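You operate a simulated robot arm through the tools that you are given. There is no shell and no other tool. Be economical: measure what you need, move in short steps, check, and stop when the job is done.

Carry out the task below with a simulated robot arm. There is one attempt and no reset: what you move stays moved.

TASK
Stack the 44.5 mm cream ream from the top of the plywood table on top of the 46.5 mm cream ream.

The check looks at the end state, three seconds after you hand in, the way a careful person would. Anything else that was tipped, shoved, dropped, spilled or broken makes it a failure.

THE ROBOT
A 6-joint arm with a two-finger parallel gripper, fixed in place. Base frame: the origin is at the foot of the arm, x ahead of it, y to its left, z up; the work surface is at about z = 0. Readings come in m, degrees, newtons and seconds.
With the tool pointing down near the work surface it reaches from about 0.14 to 0.58 m from the base axis. Its first joint turns from -66.0 to 66.0 degrees. Payload 2.1 kg.
The tool frame sits at the grasp point between the pads (the TCP): z along the fingers, y along the line on which they close. The tips reach 0.03 m beyond it. The gripper opens to 0.094 m. The fingers are 0.028 m wide and 0.01 m thick; the gripper's body (0.05 by 0.096 m) begins 0.055 m behind the TCP.
Orientation is that of the tool frame in the base frame, as a unit quaternion [x, y, z, w]. With the fingers straight down and closing along the base's y, the tool's x points along the base's -x, its y along +y and its z along -z.

THE INTERFACE
- The arm moves only by the tool servo_tool. Its argument "rows" is a list of rows, each a list of 7 numbers: the turn, a rotation vector about the tool's x, y, z in units of 60 degrees (1.0 is 60 degrees), then the shift along the tool's x, y, z in units of 400 mm (1.0 is 400 mm), then the finger opening in m, from 0 to 0.094. In form: [[ax, ay, az, tx, ty, tz, claw], ...]. A call has 1 to 12 rows; each row is the pose to reach, as a shift and turn from the pose commanded when the call began, along the tool's axes at that moment. A call with a number of a shift or a turn outside -1 to 1 is refused whole. Each row takes 0.2 s and may step no farther than 0.05 m and 8.6 degrees from the row before; otherwise, or with a gripper value out of range, the whole call is refused. Where a pose cannot be reached the arm comes as near as it can. A force on the tool above 40 N (or 10 N above the force at the start of the call, whichever is more), or a blocked arm, ends the call early, and 0.2 s more pass. The fingers move at their own pace (about 0.072 m/s each) and stop on an object; they squeeze with about 31 N. The grip force told is the motor's: it shows also when the fingers shut on nothing. Time passes only in rows, and 0.2 s behind the last, so rows that repeat a pose let the fingers close. It gives the time, the measured TCP pose, the force on the tool (base axes), the opening and the grip force at its end, in the units of the frame above (readings bear some noise), and new pictures: "views" is both (left out), scene, wrist or none.
- Cameras (640 x 400 px; columns grow to the right, rows downward): "scene" is fixed at [0.0412, -0.3635, 0.4715]; the picture's right is [0.89, -0.45, 0.00], its down [-0.28, -0.55, -0.79] and it looks along [0.36, 0.70, -0.62] (base axes); focal length 214 px, centre (320, 200). "wrist" rides on the gripper at [-0.037, 0, -0.058] in the tool frame; the picture's right is [0.00, -1.00, 0.00], its down [0.97, 0.00, -0.24] and it looks along [0.24, 0.00, 0.97] (tool axes); focal length 218 px, centre (320, 200).
- probe_pixels(camera, pixels): for up to 12 pixels [column, row] of the newest picture of that camera ("zoom" is the newest enlarged one), the place [x, y, z] in the base frame of the surface seen there, good to about 0.002 m, but the place of the scene camera against the robot may be out by one fixed shift of up to 0.012 m in any direction. It takes no simulated time.
- zoom(camera, box): a new picture of the part [left, top, right, bottom] of that camera's present view, enlarged. It takes no simulated time.
- hand_in(): hands the job in; it is judged then, once.

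Work in short steps. Measure before you move; look again where a grasp or a placing could have gone wrong, and mend it. You have 60 turns and 150 pictures in all, those below and enlarged ones among them. Open the gripper and draw the arm clear of the work before you hand the job in, unless the task says otherwise; then end with one line.

The tools are called as a command line: name --pt "numbers of a row" for each row, then --argument value for the rest, lists and objects as JSON in quotes. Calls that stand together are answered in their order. servo_tool: Moves the arm, as the interface text tells. Its arguments: {"type":"object","properties":{"rows":{"type":"array"},"views":{"type":"string","enum":["both","scene","wrist","none"]}},"required":["rows"]} The other tools are called the same way: probe_pixels (camera, pixels) gives the place of the surface under pixels of a picture; zoom (camera, box) takes an enlarged picture of a part of a camera's view; hand_in () hands the job in.

At the start:

```text
t: 0.0
tcp_pos: [0.2412, 0.2132, 0.2642]
tcp_rot: [0.001, 1.0, 0.0, 0.001]
force: [0.1, 0.2, -0.6]
gripper_width: 0.0942
grasp_force: 0.0
```

scene: 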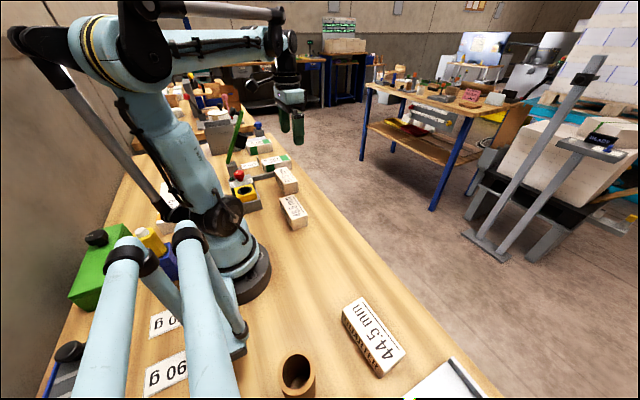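
wrist: 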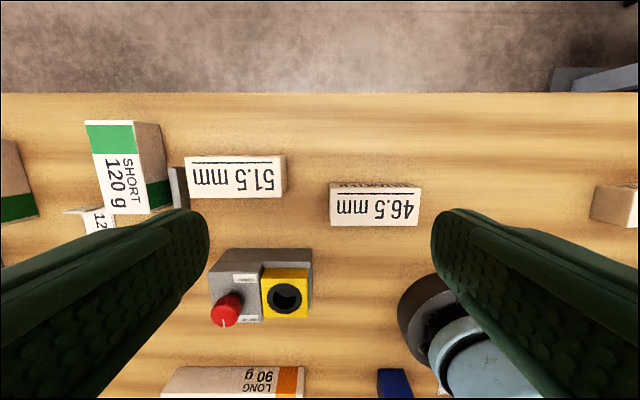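

The 44.5 mm ream is at about scene (373,335), and the 46.5 mm one at scene (293,212) and wrist (375,205). I'll enlarge and probe both.

zoom --camera "scene" --box '[240, 150, 440, 400]'

probe_pixels --camera "scene" --pixels '[[344, 305], [363, 298], [405, 352], [381, 372], [372, 330], [320, 330], [420, 350], [298, 375], [283, 198], [297, 197], [307, 217], [293, 225]]'

probe_pixels --camera "wrist" --pixels '[[333, 195], [418, 195], [333, 222], [417, 222], [375, 205], [375, 185], [375, 240], [340, 185], [412, 187], [230, 170], [285, 157], [285, 190]]'

```text
1.60 times, centred on (340, 275) of scene
```

zoom: 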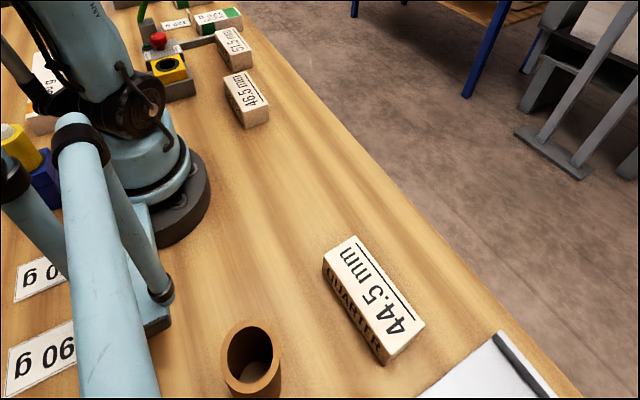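

```text
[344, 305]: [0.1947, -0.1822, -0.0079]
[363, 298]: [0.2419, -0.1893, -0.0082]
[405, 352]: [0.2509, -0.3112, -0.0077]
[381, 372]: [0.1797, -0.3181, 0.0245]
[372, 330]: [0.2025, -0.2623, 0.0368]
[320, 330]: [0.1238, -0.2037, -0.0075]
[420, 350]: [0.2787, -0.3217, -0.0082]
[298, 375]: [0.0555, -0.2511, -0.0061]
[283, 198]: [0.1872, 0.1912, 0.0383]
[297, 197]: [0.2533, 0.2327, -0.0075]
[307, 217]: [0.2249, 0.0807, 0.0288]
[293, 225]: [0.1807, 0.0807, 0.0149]
```

```text
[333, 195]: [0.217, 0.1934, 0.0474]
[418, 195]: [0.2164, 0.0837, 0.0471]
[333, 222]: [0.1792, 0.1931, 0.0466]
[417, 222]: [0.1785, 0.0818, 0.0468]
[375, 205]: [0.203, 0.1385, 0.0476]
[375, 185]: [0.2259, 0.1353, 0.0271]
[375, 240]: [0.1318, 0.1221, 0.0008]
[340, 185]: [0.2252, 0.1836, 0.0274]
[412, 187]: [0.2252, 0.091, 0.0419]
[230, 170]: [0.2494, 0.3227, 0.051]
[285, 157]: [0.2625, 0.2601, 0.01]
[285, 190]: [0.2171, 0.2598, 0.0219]
```

The wrist view puts the 46.5 mm ream at about x 0.177–0.222, y 0.081–0.195, with its top at 0.047. I'll swing across at height toward the 44.5 mm ream so the wrist camera can measure it.

servo_tool --pt "0 0 0 0 -0.1 0 0.094" --pt "0 0 0 0 -0.2 0 0.094" --pt "0 0 0 0 -0.3 0 0.094" --pt "0 0 0 0 -0.4 0 0.094" --pt "0 0 0 0 -0.5 0 0.094" --pt "0 0 0 0 -0.6 0 0.094" --pt "0 0 0 0 -0.7 0 0.094" --pt "0 0 0 0 -0.8 0 0.094" --pt "0 0 0 0 -0.9 0 0.094" --pt "0 0 0 0 -1.0 0 0.094" --pt "0 0 0 0 -1.0 0 0.094"

```text
t: 2.4
tcp_pos: [0.2418, -0.1881, 0.2643]
tcp_rot: [0.0, 1.0, 0.0, 0.0]
force: [-0.1, 0.7, -1.4]
gripper_width: 0.0941
grasp_force: 0.1
```

scene: 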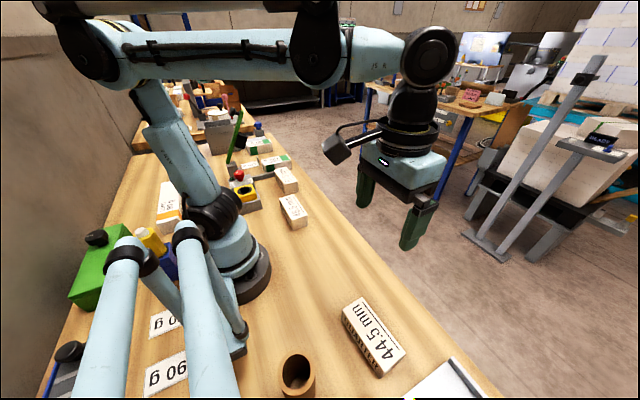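
wrist: 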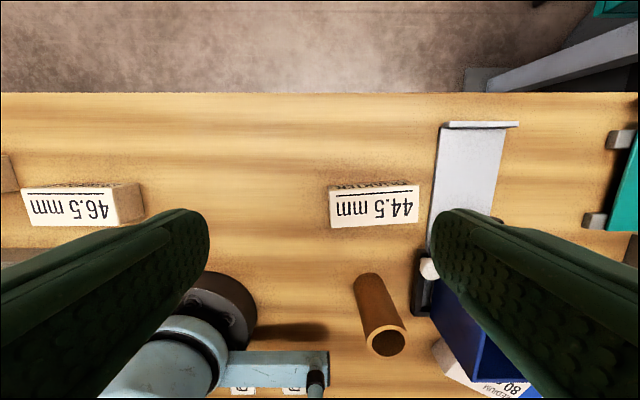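

The 44.5 mm ream is at wrist (375,206). I'll enlarge that part and probe its edges and the neighbouring cup and tray.

zoom --camera "wrist" --box '[295, 150, 455, 250]'

probe_pixels --camera "wrist" --pixels '[[332, 195], [417, 190], [332, 225], [417, 220], [374, 206], [374, 186], [430, 200], [372, 276], [386, 340], [445, 130], [500, 124], [435, 210]]'

```text
4.00 times, centred on (375, 200) of wrist
```

zoom: 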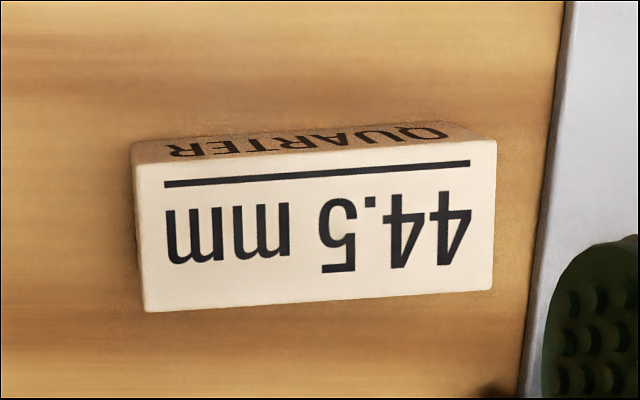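

```text
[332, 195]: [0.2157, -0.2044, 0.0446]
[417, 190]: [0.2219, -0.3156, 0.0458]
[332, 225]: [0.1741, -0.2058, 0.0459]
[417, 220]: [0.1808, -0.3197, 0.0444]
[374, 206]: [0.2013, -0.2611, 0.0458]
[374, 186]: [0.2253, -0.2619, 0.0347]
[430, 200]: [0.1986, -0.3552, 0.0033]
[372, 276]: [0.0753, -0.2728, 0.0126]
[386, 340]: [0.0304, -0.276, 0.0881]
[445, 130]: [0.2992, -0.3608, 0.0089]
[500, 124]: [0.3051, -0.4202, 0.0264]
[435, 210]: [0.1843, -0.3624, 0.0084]
```

Probing the exact corners of both reams' tops, in the enlarged picture and in the wrist picture.

probe_pixels --camera "zoom" --pixels '[[139, 170], [492, 145], [150, 308], [488, 286], [316, 158], [319, 297], [140, 235], [490, 215], [316, 228], [531, 286]]'

probe_pixels --camera "wrist" --pixels '[[25, 191], [115, 196], [70, 193], [118, 222], [70, 223], [116, 208]]'

```text
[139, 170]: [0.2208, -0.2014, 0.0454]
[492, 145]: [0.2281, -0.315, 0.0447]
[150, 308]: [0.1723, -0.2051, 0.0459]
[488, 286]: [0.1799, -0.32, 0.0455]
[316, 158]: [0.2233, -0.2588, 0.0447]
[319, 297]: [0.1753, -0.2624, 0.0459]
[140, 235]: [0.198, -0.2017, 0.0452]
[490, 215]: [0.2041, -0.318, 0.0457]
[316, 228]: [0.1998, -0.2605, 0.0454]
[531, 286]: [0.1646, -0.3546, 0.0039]
```

```text
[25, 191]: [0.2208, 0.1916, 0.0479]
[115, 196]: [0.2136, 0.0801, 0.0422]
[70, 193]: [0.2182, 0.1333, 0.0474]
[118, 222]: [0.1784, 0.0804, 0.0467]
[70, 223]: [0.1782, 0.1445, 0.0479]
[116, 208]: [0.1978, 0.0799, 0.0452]
```

The 44.5 mm ream's top is centred at (0.200,-0.2605), is about 49 mm by 115 mm, and its long axis is turned about +3.75° from y. I'll shift above it and begin turning so the fingers close across its width.

servo_tool --pt "0 0 0.125 0.013 -0.023 0 0.094" --pt "0 0 0.25 0.026 -0.045 0 0.094" --pt "0 0 0.375 0.039 -0.068 0 0.094" --pt "0 0 0.5 0.052 -0.09 0 0.094" --pt "0 0 0.625 0.065 -0.113 0 0.094" --pt "0 0 0.75 0.078 -0.136 0 0.094" --pt "0 0 0.875 0.091 -0.158 0 0.094" --pt "0 0 1.0 0.104 -0.181 0 0.094" --pt "0 0 1.0 0.104 -0.181 0 0.094" --views "none"

servo_tool --pt "0 0 0.12 0 0 0.05 0.094" --pt "0 0 0.24 0 0 0.1 0.094" --pt "0 0 0.36 0 0 0.15 0.094" --pt "0 0 0.4375 0 0 0.2 0.094" --pt "0 0 0.4375 0 0 0.2 0.094"

```text
t: 4.4
tcp_pos: [0.1997, -0.2606, 0.2651]
tcp_rot: [0.501, 0.865, 0.001, 0.001]
force: [0.2, -0.3, 0.0]
gripper_width: 0.0942
grasp_force: 0.0
```

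```text
t: 5.6
tcp_pos: [0.1991, -0.2602, 0.1852]
tcp_rot: [0.685, 0.729, 0.0, 0.001]
force: [-0.5, -0.2, 0.2]
gripper_width: 0.0941
grasp_force: 0.0
```

scene: 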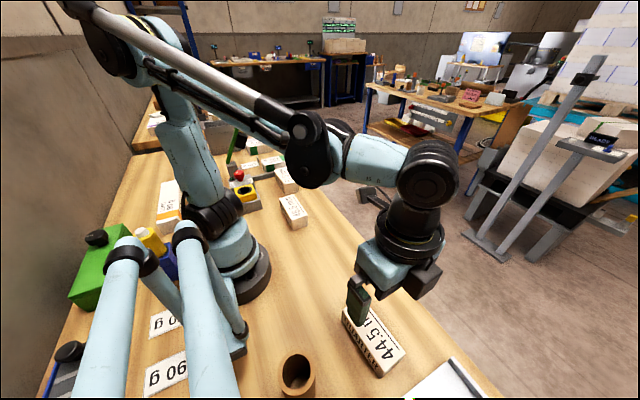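
wrist: 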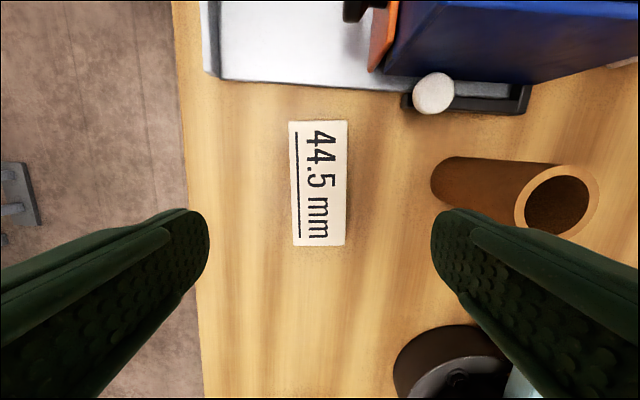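

The fingers straddle the ream (wrist columns 289–347, centred on 318) and the yaw matches its axis. The cup stands about 6 cm clear of the finger, so I'll go down in two parts.

servo_tool --pt "0 0 0 0 0 0.08 0.094" --pt "0 0 0 0 0 0.16 0.094" --pt "0 0 0 0 0 0.22 0.094" --pt "0 0 0 0 0 0.25 0.094" --pt "0 0 0 0 0 0.25 0.094"

```text
t: 6.8
tcp_pos: [0.2007, -0.2604, 0.0843]
tcp_rot: [0.684, 0.729, 0.001, 0.0]
force: [0.0, 0.1, -0.5]
gripper_width: 0.094
grasp_force: 0.1
```

scene: 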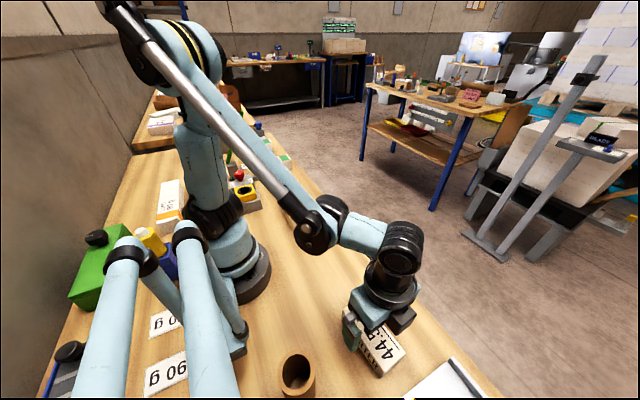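
wrist: 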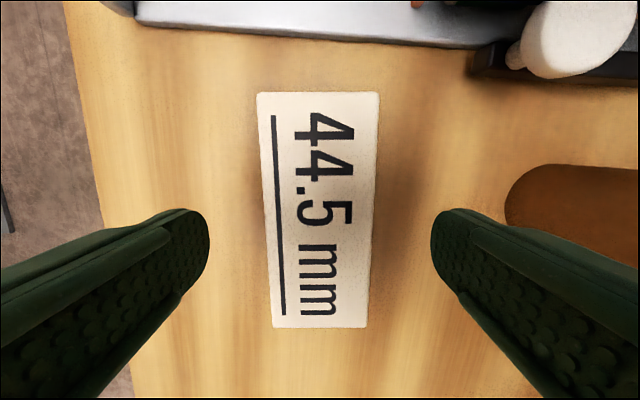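

The ream is still centred between the fingers and both sides are clear. I'll go down 48 mm with the fingers open, then close.

servo_tool --pt "0 0 0 0 0 0.05 0.094" --pt "0 0 0 0 0 0.1 0.094" --pt "0 0 0 0 0 0.12 0.094" --pt "0 0 0 0 0 0.12 0.094" --pt "0 0 0 0 0 0.12 0.06" --pt "0 0 0 0 0 0.12 0.05" --pt "0 0 0 0 0 0.12 0.04" --pt "0 0 0 0 0 0.12 0.03" --pt "0 0 0 0 0 0.12 0.03" --pt "0 0 0 0 0 0.12 0.03"

```text
t: 9.0
tcp_pos: [0.2002, -0.2596, 0.0367]
tcp_rot: [0.684, 0.73, 0.001, 0.0]
force: [0.8, -0.6, 0.5]
gripper_width: 0.0562
grasp_force: 31.3
```

scene: 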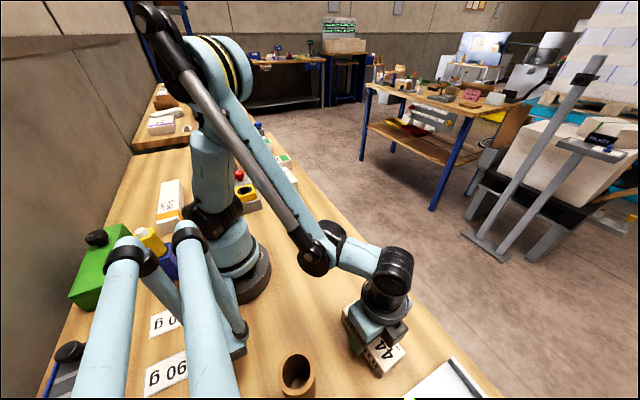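
wrist: 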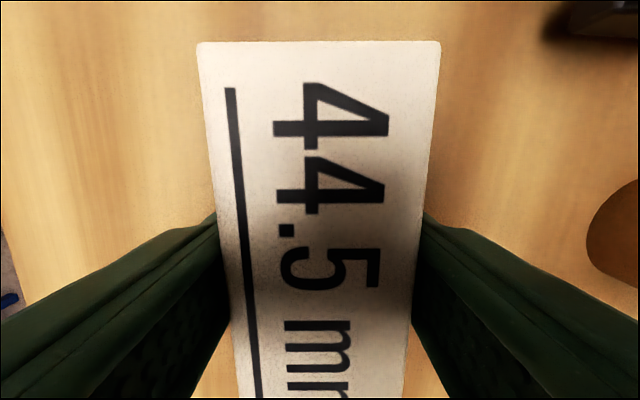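

The fingers have stopped on the ream at 0.056 m with 31 N. I'll lift it straight up 24 cm.

servo_tool --pt "0 0 0 0 0 -0.03 0.03" --pt "0 0 0 0 0 -0.08 0.03" --pt "0 0 0 0 0 -0.16 0.03" --pt "0 0 0 0 0 -0.25 0.03" --pt "0 0 0 0 0 -0.34 0.03" --pt "0 0 0 0 0 -0.43 0.03" --pt "0 0 0 0 0 -0.52 0.03" --pt "0 0 0 0 0 -0.6 0.03" --pt "0 0 0 0 0 -0.6 0.03"

```text
t: 11.0
tcp_pos: [0.2001, -0.26, 0.2767]
tcp_rot: [0.684, 0.729, 0.001, 0.0]
force: [-0.7, -0.2, 0.2]
gripper_width: 0.0301
grasp_force: 0.0
```

scene: 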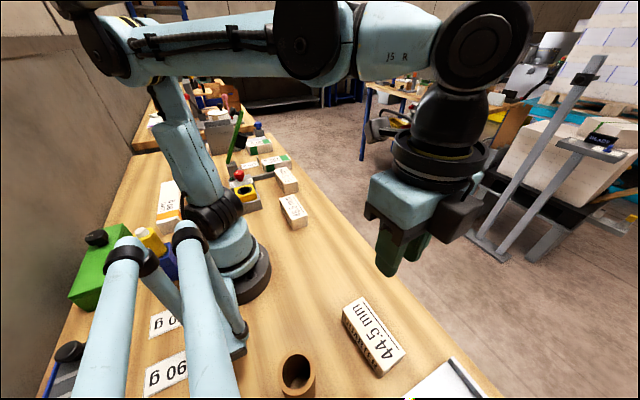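
wrist: 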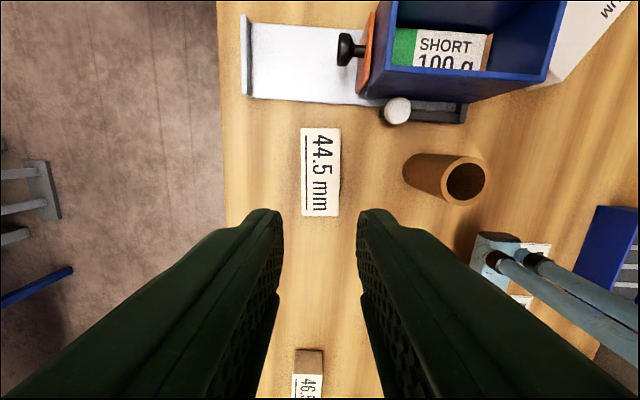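

The ream slipped out: the fingers went on to 0.030 with no grip force, and it still stands on the table. I'll look closely at its shape and whether it moved.

zoom --camera "scene" --box '[325, 280, 421, 390]'

zoom --camera "wrist" --box '[260, 120, 388, 230]'

probe_pixels --camera "zoom" --pixels '[[230, 60], [400, 60], [230, 440], [400, 440], [320, 150], [320, 330]]'

```text
3.64 times, centred on (373, 335) of scene
```

zoom: 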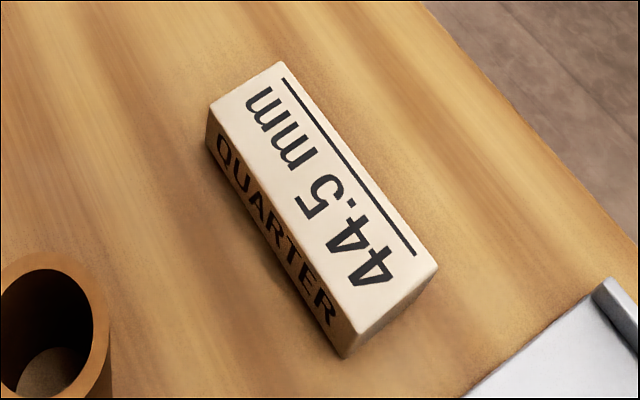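

```text
3.64 times, centred on (324, 175) of wrist
```

zoom: 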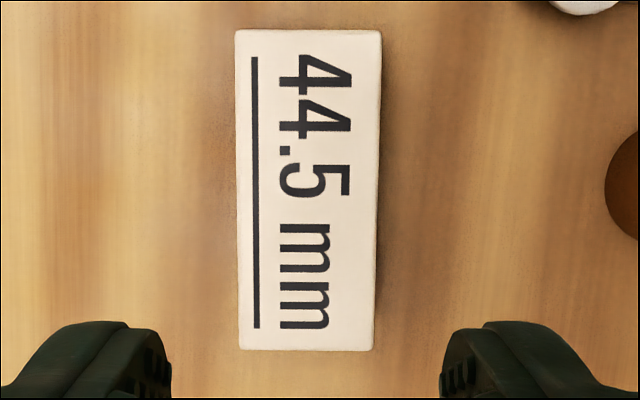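

```text
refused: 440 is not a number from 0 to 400
```

The ream looks upright and hardly moved. I'll probe its present corners in the enlarged wrist picture.

probe_pixels --camera "zoom" --pixels '[[239, 35], [378, 35], [242, 346], [370, 346], [238, 190], [375, 190], [306, 33], [306, 348], [320, 200], [382, 190], [234, 190]]'

probe_pixels --camera "wrist" --pixels '[[297, 376], [322, 376], [309, 390], [310, 360], [296, 352], [322, 352]]'

```text
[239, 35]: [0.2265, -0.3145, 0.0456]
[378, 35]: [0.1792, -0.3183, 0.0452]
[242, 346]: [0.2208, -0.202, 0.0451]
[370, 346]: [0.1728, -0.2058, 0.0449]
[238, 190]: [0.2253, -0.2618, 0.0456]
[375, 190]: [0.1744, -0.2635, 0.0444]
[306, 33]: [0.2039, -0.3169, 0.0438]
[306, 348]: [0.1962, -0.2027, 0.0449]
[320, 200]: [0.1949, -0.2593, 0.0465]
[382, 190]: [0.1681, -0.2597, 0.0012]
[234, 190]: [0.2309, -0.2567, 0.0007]
```

```text
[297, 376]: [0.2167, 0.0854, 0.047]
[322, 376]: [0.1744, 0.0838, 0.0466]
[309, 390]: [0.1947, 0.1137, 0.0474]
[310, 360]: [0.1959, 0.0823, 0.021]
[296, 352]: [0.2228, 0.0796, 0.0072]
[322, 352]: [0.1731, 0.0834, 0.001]
```

The ream is where it was, centred at (0.200,-0.260). I'll open, go down again slightly deeper, close fully commanded, and look at the grip before any lift.

servo_tool --pt "0 0 0 0 0 0.0 0.094" --pt "0 0 0 0 0 0.1 0.094" --pt "0 0 0 0 0 0.2 0.094" --pt "0 0 0 0 0 0.3 0.094" --pt "0 0 0 0 0 0.4 0.094" --pt "0 0 0 0 0 0.48 0.094" --pt "0 0 0 0 0 0.54 0.094" --pt "0 0 0 0 0 0.58 0.094" --pt "0 0 0 0 0 0.605 0.094" --pt "0 0 0 0 0 0.608 0.094" --views "wrist"

servo_tool --pt "0 0 0 0 0 0 0.07" --pt "0 0 0 0 0 0 0.05" --pt "0 0 0 0 0 0 0.03" --pt "0 0 0 0 0 0 0.01" --pt "0 0 0 0 0 0 0" --pt "0 0 0 0 0 0 0" --pt "0 0 0 0 0 0 0" --pt "0 0 0 0 0 0 0" --views "wrist"

```text
t: 13.2
tcp_pos: [0.1991, -0.2604, 0.0337]
tcp_rot: [0.684, 0.73, 0.001, 0.0]
force: [0.2, 0.2, -0.4]
gripper_width: 0.094
grasp_force: 0.1
```

wrist: 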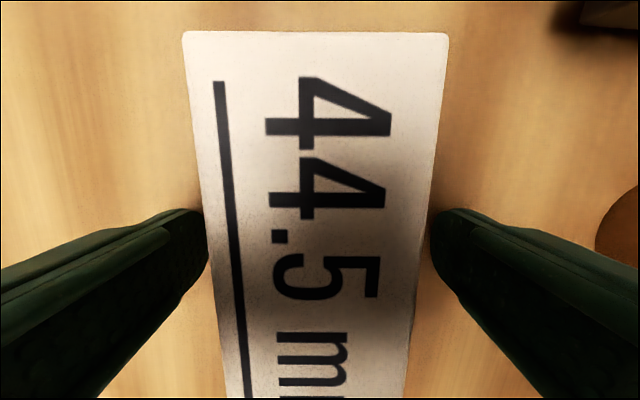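

```text
t: 15.0
tcp_pos: [0.2002, -0.2595, 0.0331]
tcp_rot: [0.684, 0.729, 0.001, 0.001]
force: [0.2, -0.4, -1.1]
gripper_width: 0.0557
grasp_force: 30.3
```

wrist: 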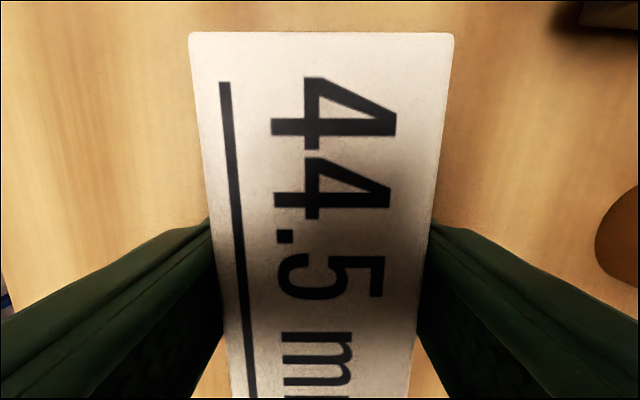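

The fingers are firm at 0.056 with 30 N. I'll test with a slow 15 mm lift.

servo_tool --pt "0 0 0 0 0 -0.004 0" --pt "0 0 0 0 0 -0.008 0" --pt "0 0 0 0 0 -0.012 0" --pt "0 0 0 0 0 -0.018 0" --pt "0 0 0 0 0 -0.024 0" --pt "0 0 0 0 0 -0.031 0" --pt "0 0 0 0 0 -0.038 0" --pt "0 0 0 0 0 -0.038 0"

```text
t: 16.8
tcp_pos: [0.1991, -0.2597, 0.0483]
tcp_rot: [0.684, 0.729, 0.001, 0.001]
force: [0.4, -0.2, -1.3]
gripper_width: 0.0563
grasp_force: 31.2
```

scene: 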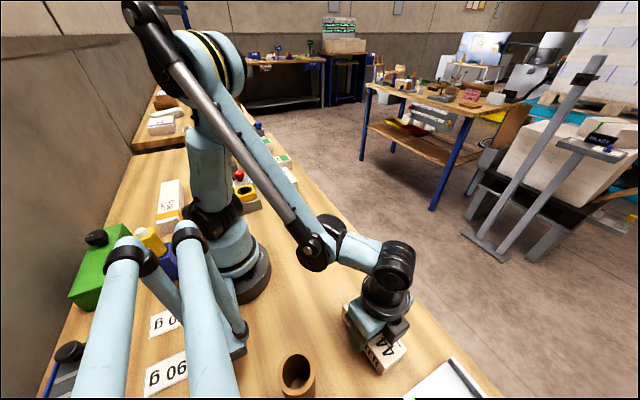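
wrist: 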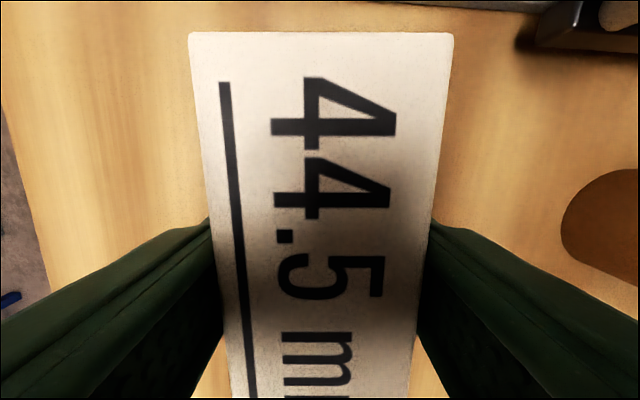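

The ream sits in the same place in the wrist view (top edge row 35), so it is rising with the gripper. I'll keep lifting gently and check.

servo_tool --pt "0 0 0 0 0 -0.008 0" --pt "0 0 0 0 0 -0.018 0" --pt "0 0 0 0 0 -0.03 0" --pt "0 0 0 0 0 -0.043 0" --pt "0 0 0 0 0 -0.058 0" --pt "0 0 0 0 0 -0.073 0" --pt "0 0 0 0 0 -0.088 0" --pt "0 0 0 0 0 -0.103 0" --pt "0 0 0 0 0 -0.118 0" --pt "0 0 0 0 0 -0.13 0" --pt "0 0 0 0 0 -0.14 0" --pt "0 0 0 0 0 -0.145 0"

```text
t: 19.4
tcp_pos: [0.2009, -0.2598, 0.1067]
tcp_rot: [0.684, 0.73, 0.001, 0.001]
force: [-0.4, -0.4, -1.2]
gripper_width: 0.0561
grasp_force: 31.2
```

scene: 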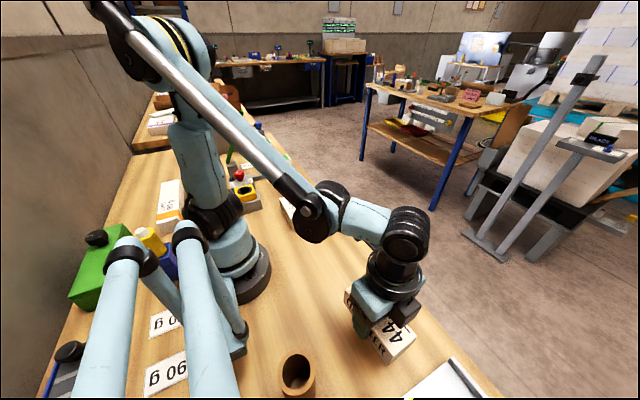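
wrist: 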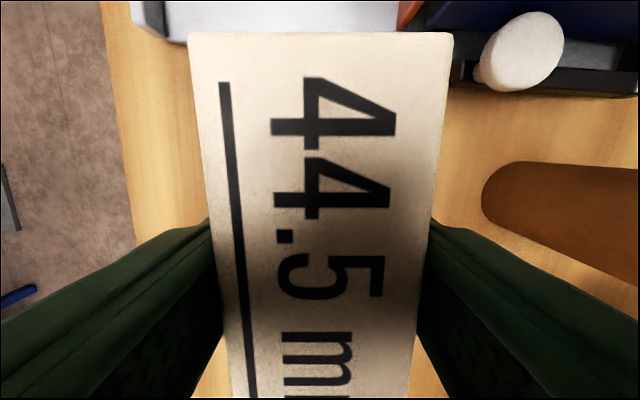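

Firmly held: 0.056 m, 31 N, and the wrist view is unchanged. I'll lift to about 0.27 so the scene camera can see the 46.5 mm ream again.

servo_tool --pt "0 0 0 0 0 -0.015 0" --pt "0 0 0 0 0 -0.04 0" --pt "0 0 0 0 0 -0.075 0" --pt "0 0 0 0 0 -0.115 0" --pt "0 0 0 0 0 -0.16 0" --pt "0 0 0 0 0 -0.205 0" --pt "0 0 0 0 0 -0.25 0" --pt "0 0 0 0 0 -0.295 0" --pt "0 0 0 0 0 -0.335 0" --pt "0 0 0 0 0 -0.37 0" --pt "0 0 0 0 0 -0.395 0" --pt "0 0 0 0 0 -0.41 0"

zoom --camera "scene" --box '[253, 182, 333, 232]'

```text
t: 22.0
tcp_pos: [0.2, -0.2605, 0.2698]
tcp_rot: [0.684, 0.73, 0.001, 0.001]
force: [0.2, 0.4, -1.3]
gripper_width: 0.056
grasp_force: 31.0
```

scene: 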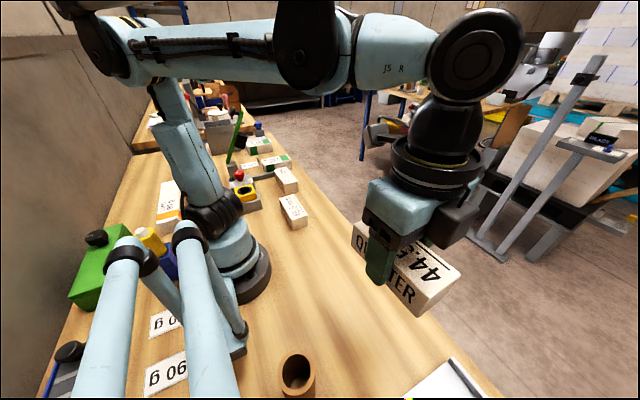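
wrist: 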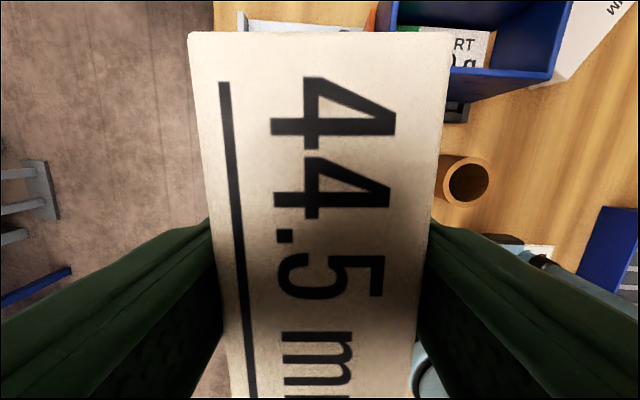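

```text
8.00 times, centred on (293, 207) of scene
```

zoom: 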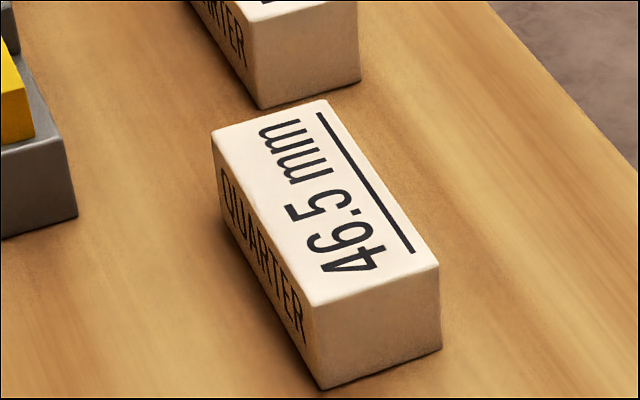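

The enlarged scene picture shows the 46.5 mm ream's top with all four corners. I'll probe along its edges for yaw and centre.

probe_pixels --camera "zoom" --pixels '[[217, 134], [324, 104], [434, 262], [317, 297], [268, 218], [377, 182], [272, 120], [375, 279], [325, 200], [330, 370], [260, 90], [359, 80]]'

```text
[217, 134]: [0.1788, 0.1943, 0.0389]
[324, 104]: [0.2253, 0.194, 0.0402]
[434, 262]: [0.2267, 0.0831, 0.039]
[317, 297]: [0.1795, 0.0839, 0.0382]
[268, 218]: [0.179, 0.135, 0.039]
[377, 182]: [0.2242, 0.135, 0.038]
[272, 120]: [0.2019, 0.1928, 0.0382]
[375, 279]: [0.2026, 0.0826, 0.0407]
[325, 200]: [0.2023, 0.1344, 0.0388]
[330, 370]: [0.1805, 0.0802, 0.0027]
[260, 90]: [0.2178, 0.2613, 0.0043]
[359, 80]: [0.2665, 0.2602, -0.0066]
```

The 46.5 mm ream lies along y within 0.5°, with its centre at about (0.199, 0.138) in the robot frame and its top at 0.047. I'll carry the held ream over in gentle steps at this height.

servo_tool --pt "0 0 0 0.015 0.001 0 0" --pt "0 0 0 0.045 0.003 0 0" --pt "0 0 0 0.085 0.005 0 0" --pt "0 0 0 0.13 0.008 0 0" --pt "0 0 0 0.18 0.011 0 0" --pt "0 0 0 0.23 0.014 0 0" --pt "0 0 0 0.28 0.017 0 0" --pt "0 0 0 0.33 0.02 0 0" --pt "0 0 0 0.375 0.023 0 0" --pt "0 0 0 0.41 0.025 0 0" --pt "0 0 0 0.435 0.027 0 0" --pt "0 0 0 0.45 0.028 0 0" --views "wrist"

servo_tool --pt "0 0 0 0.015 0.001 0 0" --pt "0 0 0 0.045 0.003 0 0" --pt "0 0 0.01 0.09 0.006 0 0" --pt "0 0 0.02 0.145 0.009 0 0" --pt "0 0 0.03 0.205 0.012 0 0" --pt "0 0 0.04 0.27 0.016 0 0" --pt "0 0 0.05 0.335 0.02 0 0" --pt "0 0 0.054 0.395 0.024 0 0" --pt "0 0 0.054 0.45 0.028 0 0" --pt "0 0 0.054 0.495 0.03 0 0" --pt "0 0 0.054 0.53 0.032 0 0" --pt "0 0 0.054 0.5445 0.033 0 0"

```text
t: 24.6
tcp_pos: [0.2001, -0.0784, 0.2712]
tcp_rot: [0.684, 0.729, 0.001, 0.001]
force: [0.8, 0.3, -1.2]
gripper_width: 0.056
grasp_force: 31.1
```

wrist: 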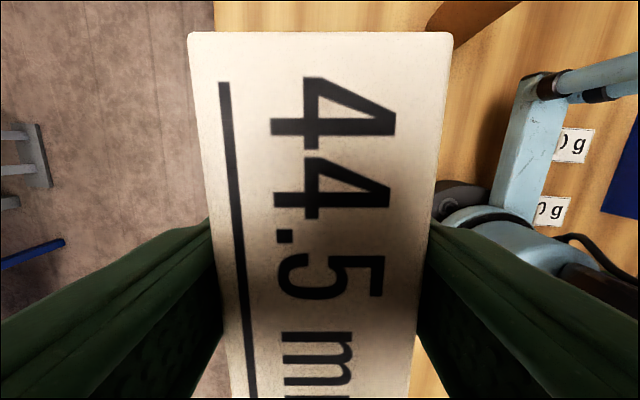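

```text
t: 27.2
tcp_pos: [0.1972, 0.14, 0.2706]
tcp_rot: [0.705, 0.709, 0.001, 0.001]
force: [-0.5, -0.9, -1.9]
gripper_width: 0.0561
grasp_force: 30.9
```

scene: 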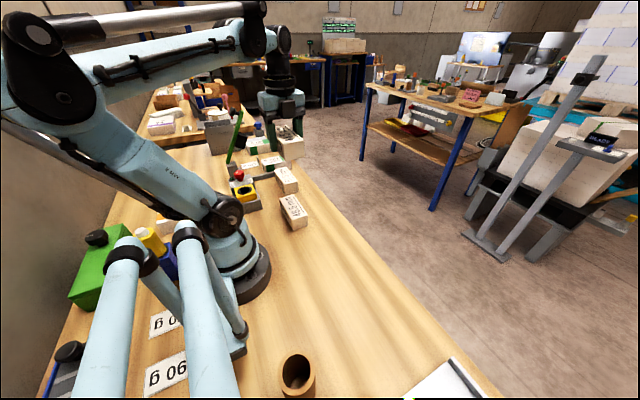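
wrist: 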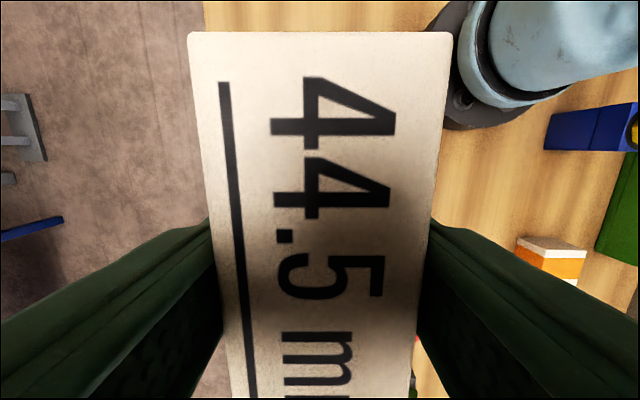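

Over the target at (0.197, 0.140), grip unchanged. I'll go down to z ≈ 0.125, where the held ream's bottom is about 45 mm above the lower ream, and compare the two in the scene camera.

servo_tool --pt "0 0 0 0 0 0.012 0" --pt "0 0 0 0 0 0.035 0" --pt "0 0 0 0 0 0.065 0" --pt "0 0 0 0 0 0.105 0" --pt "0 0 0 0 0 0.145 0" --pt "0 0 0 0 0 0.185 0" --pt "0 0 0 0 0 0.225 0" --pt "0 0 0 0 0 0.265 0" --pt "0 0 0 0 0 0.3 0" --pt "0 0 0 0 0 0.33 0" --pt "0 0 0 0 0 0.352 0" --pt "0 0 0 0 0 0.364 0" --views "scene"

zoom --camera "scene" --box '[243, 150, 339, 240]'

```text
t: 29.8
tcp_pos: [0.1984, 0.1388, 0.126]
tcp_rot: [0.704, 0.71, 0.001, 0.001]
force: [-0.8, -0.5, -1.0]
gripper_width: 0.0563
grasp_force: 31.0
```

scene: 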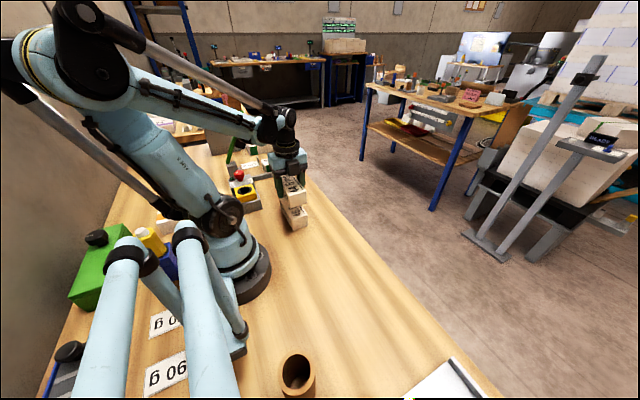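

```text
4.44 times, centred on (291, 195) of scene
```

zoom: 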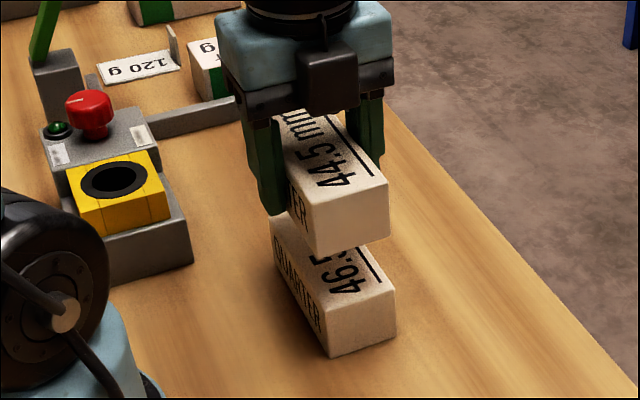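

Both near end faces are visible: the upper ream's at about (350,218), the lower ream's at about (362,325). I'll probe matching corners to compare.

probe_pixels --camera "zoom" --pixels '[[316, 225], [386, 205], [318, 250], [387, 234], [330, 330], [394, 308], [330, 352], [394, 332], [352, 215], [361, 322]]'

```text
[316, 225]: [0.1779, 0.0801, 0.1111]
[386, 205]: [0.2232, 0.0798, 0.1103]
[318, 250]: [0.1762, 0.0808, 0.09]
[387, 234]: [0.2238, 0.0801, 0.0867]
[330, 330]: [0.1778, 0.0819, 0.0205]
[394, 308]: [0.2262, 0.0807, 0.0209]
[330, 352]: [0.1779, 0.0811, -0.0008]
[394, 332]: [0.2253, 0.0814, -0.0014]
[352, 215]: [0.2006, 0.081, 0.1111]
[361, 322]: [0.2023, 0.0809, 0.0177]
```

Alignment is within about 1.5 mm in x and under 1 mm in y. I'll correct x by 1.5 mm and lower slowly to z ≈ 0.082.

servo_tool --pt "0 0 0 0 0.002 0.008 0" --pt "0 0 0 0 0.004 0.02 0" --pt "0 0 0 0 0.004 0.035 0" --pt "0 0 0 0 0.004 0.05 0" --pt "0 0 0 0 0.004 0.065 0" --pt "0 0 0 0 0.004 0.078 0" --pt "0 0 0 0 0.004 0.09 0" --pt "0 0 0 0 0.004 0.099 0" --pt "0 0 0 0 0.004 0.106 0" --pt "0 0 0 0 0.004 0.11 0" --pt "0 0 0 0 0.004 0.11 0" --views "none"

zoom --camera "scene" --box '[263, 170, 327, 240]'

```text
t: 32.2
tcp_pos: [0.2006, 0.1401, 0.0819]
tcp_rot: [0.704, 0.71, 0.001, 0.001]
force: [0.4, 0.2, -1.1]
gripper_width: 0.0557
grasp_force: 31.5
```

```text
5.71 times, centred on (295, 205) of scene
```

zoom: 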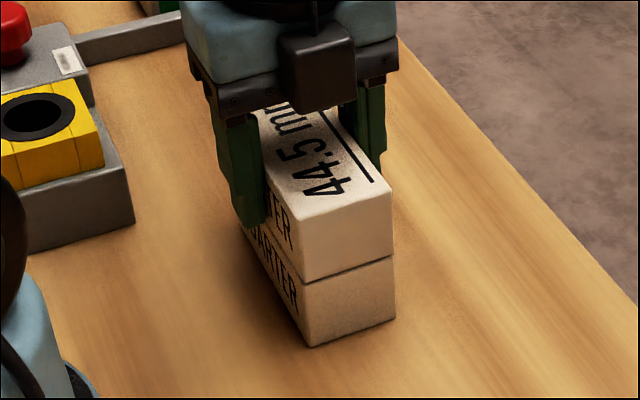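

The upper ream is aligned and nearly touching, and the force still reads only its weight. I'll lower in 0.4 mm steps to find contact.

servo_tool --pt "0 0 0 0 0 0.001 0" --pt "0 0 0 0 0 0.002 0" --pt "0 0 0 0 0 0.003 0" --pt "0 0 0 0 0 0.003 0" --views "none"

```text
t: 33.2
tcp_pos: [0.2012, 0.1392, 0.0803]
tcp_rot: [0.704, 0.71, 0.001, 0.001]
force: [0.2, -0.3, -1.7]
gripper_width: 0.0558
grasp_force: 30.9
```

No contact force yet (-1.7 N), so I'll go a little further.

servo_tool --pt "0 0 0 0 0 0.001 0" --pt "0 0 0 0 0 0.002 0" --pt "0 0 0 0 0 0.002 0" --views "none"

zoom --camera "scene" --box '[279, 200, 319, 225]'

```text
t: 34.0
tcp_pos: [0.2005, 0.138, 0.0801]
tcp_rot: [0.704, 0.71, 0.001, 0.0]
force: [-0.9, 1.3, 27.4]
gripper_width: 0.0559
grasp_force: 30.8
```

```text
16.00 times, centred on (299, 212) of scene
```

zoom: 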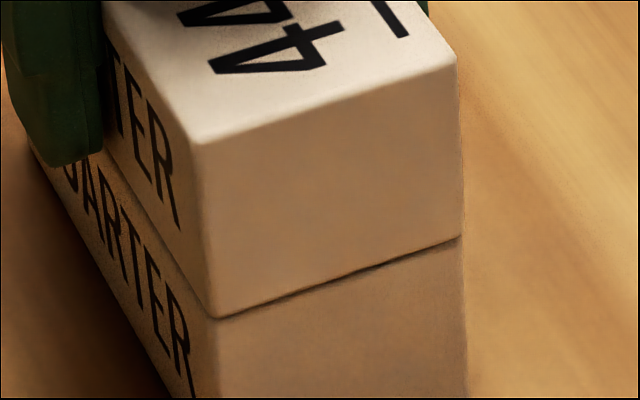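

Contact at 27 N with the faces flush. I'll relieve 0.6 mm, then open the fingers gradually.

servo_tool --pt "0 0 0 0 0 -0.0015 0" --pt "0 0 0 0 0 -0.0015 0" --pt "0 0 0 0 0 -0.0015 0.05" --pt "0 0 0 0 0 -0.0015 0.058" --pt "0 0 0 0 0 -0.0015 0.064" --pt "0 0 0 0 0 -0.0015 0.075" --pt "0 0 0 0 0 -0.0015 0.094" --pt "0 0 0 0 0 -0.0015 0.094"

```text
t: 35.8
tcp_pos: [0.1988, 0.1377, 0.0802]
tcp_rot: [0.704, 0.71, 0.001, 0.0]
force: [-0.3, 0.1, 0.4]
gripper_width: 0.0945
grasp_force: 0.1
```

scene: 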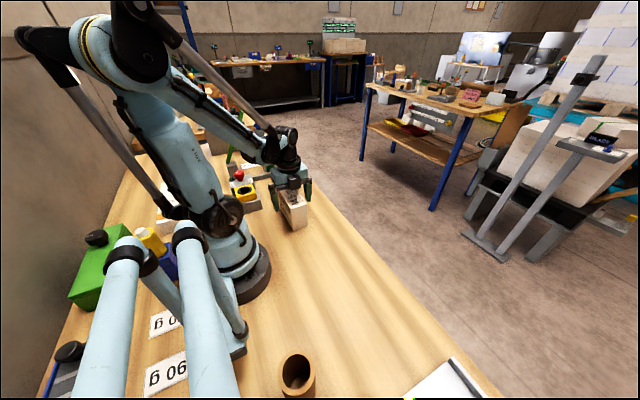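
wrist: 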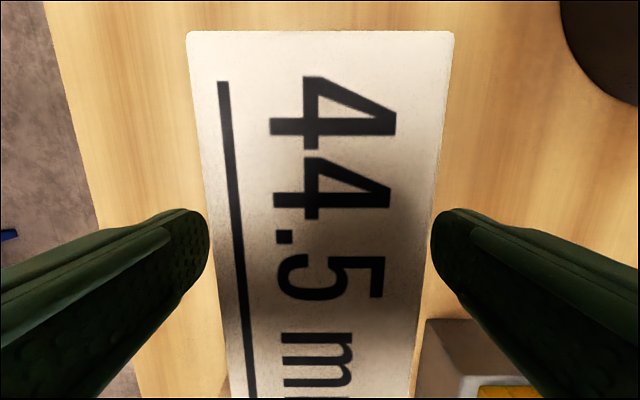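

The fingers are open and clear on both sides (wrist columns 208 and 432), and the ream stayed in place. I'll lift straight up, clear of the stack.

servo_tool --pt "0 0 0 0 0 -0.01 0.094" --pt "0 0 0 0 0 -0.03 0.094" --pt "0 0 0 0 0 -0.07 0.094" --pt "0 0 0 0 0 -0.13 0.094" --pt "0 0 0 0 0 -0.2 0.094" --pt "0 0 0 0 0 -0.28 0.094" --pt "0 0 0 0 0 -0.36 0.094" --pt "0 0 0 0 0 -0.43 0.094" --pt "0 0 0 0 0 -0.48 0.094" --pt "0 0 0 0 0 -0.5 0.094"

zoom --camera "scene" --box '[243, 150, 339, 240]'

```text
t: 38.0
tcp_pos: [0.1988, 0.1386, 0.2808]
tcp_rot: [0.704, 0.711, 0.0, 0.001]
force: [0.1, -0.1, -0.4]
gripper_width: 0.0937
grasp_force: 0.0
```

scene: 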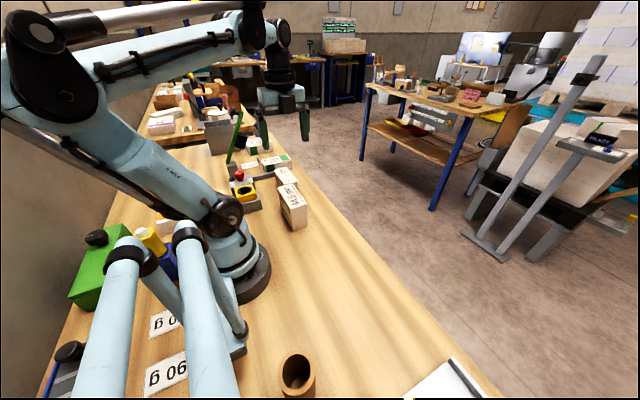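
wrist: 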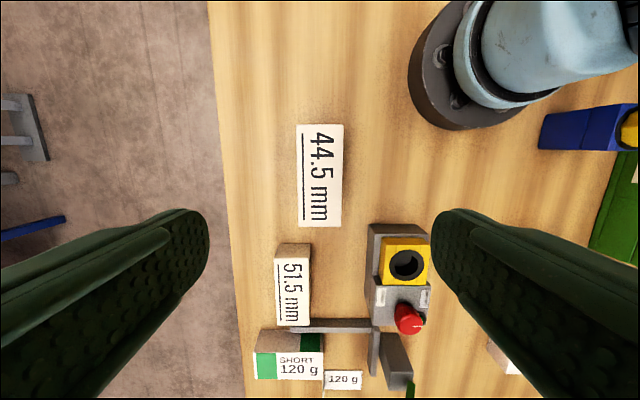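

```text
4.44 times, centred on (291, 195) of scene
```

zoom: 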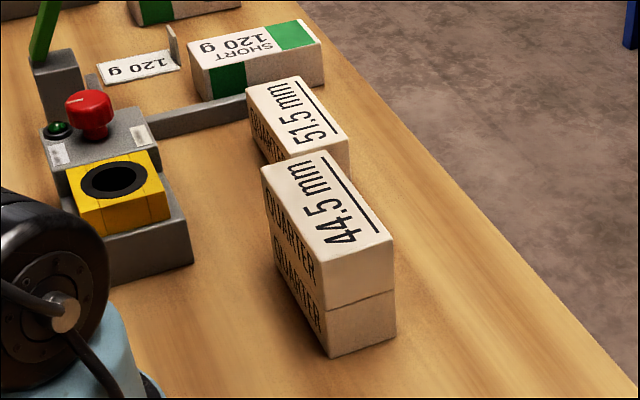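

The stack stands flush and steady, the neighbouring things are undisturbed, and the arm is clear with the gripper open. I'm handing in.

hand_in

```text
The job is handed in.
```

The 44.5 mm ream now sits squarely on top of the 46.5 mm ream; it slipped out of the first grasp without moving, and a slower second lift held.
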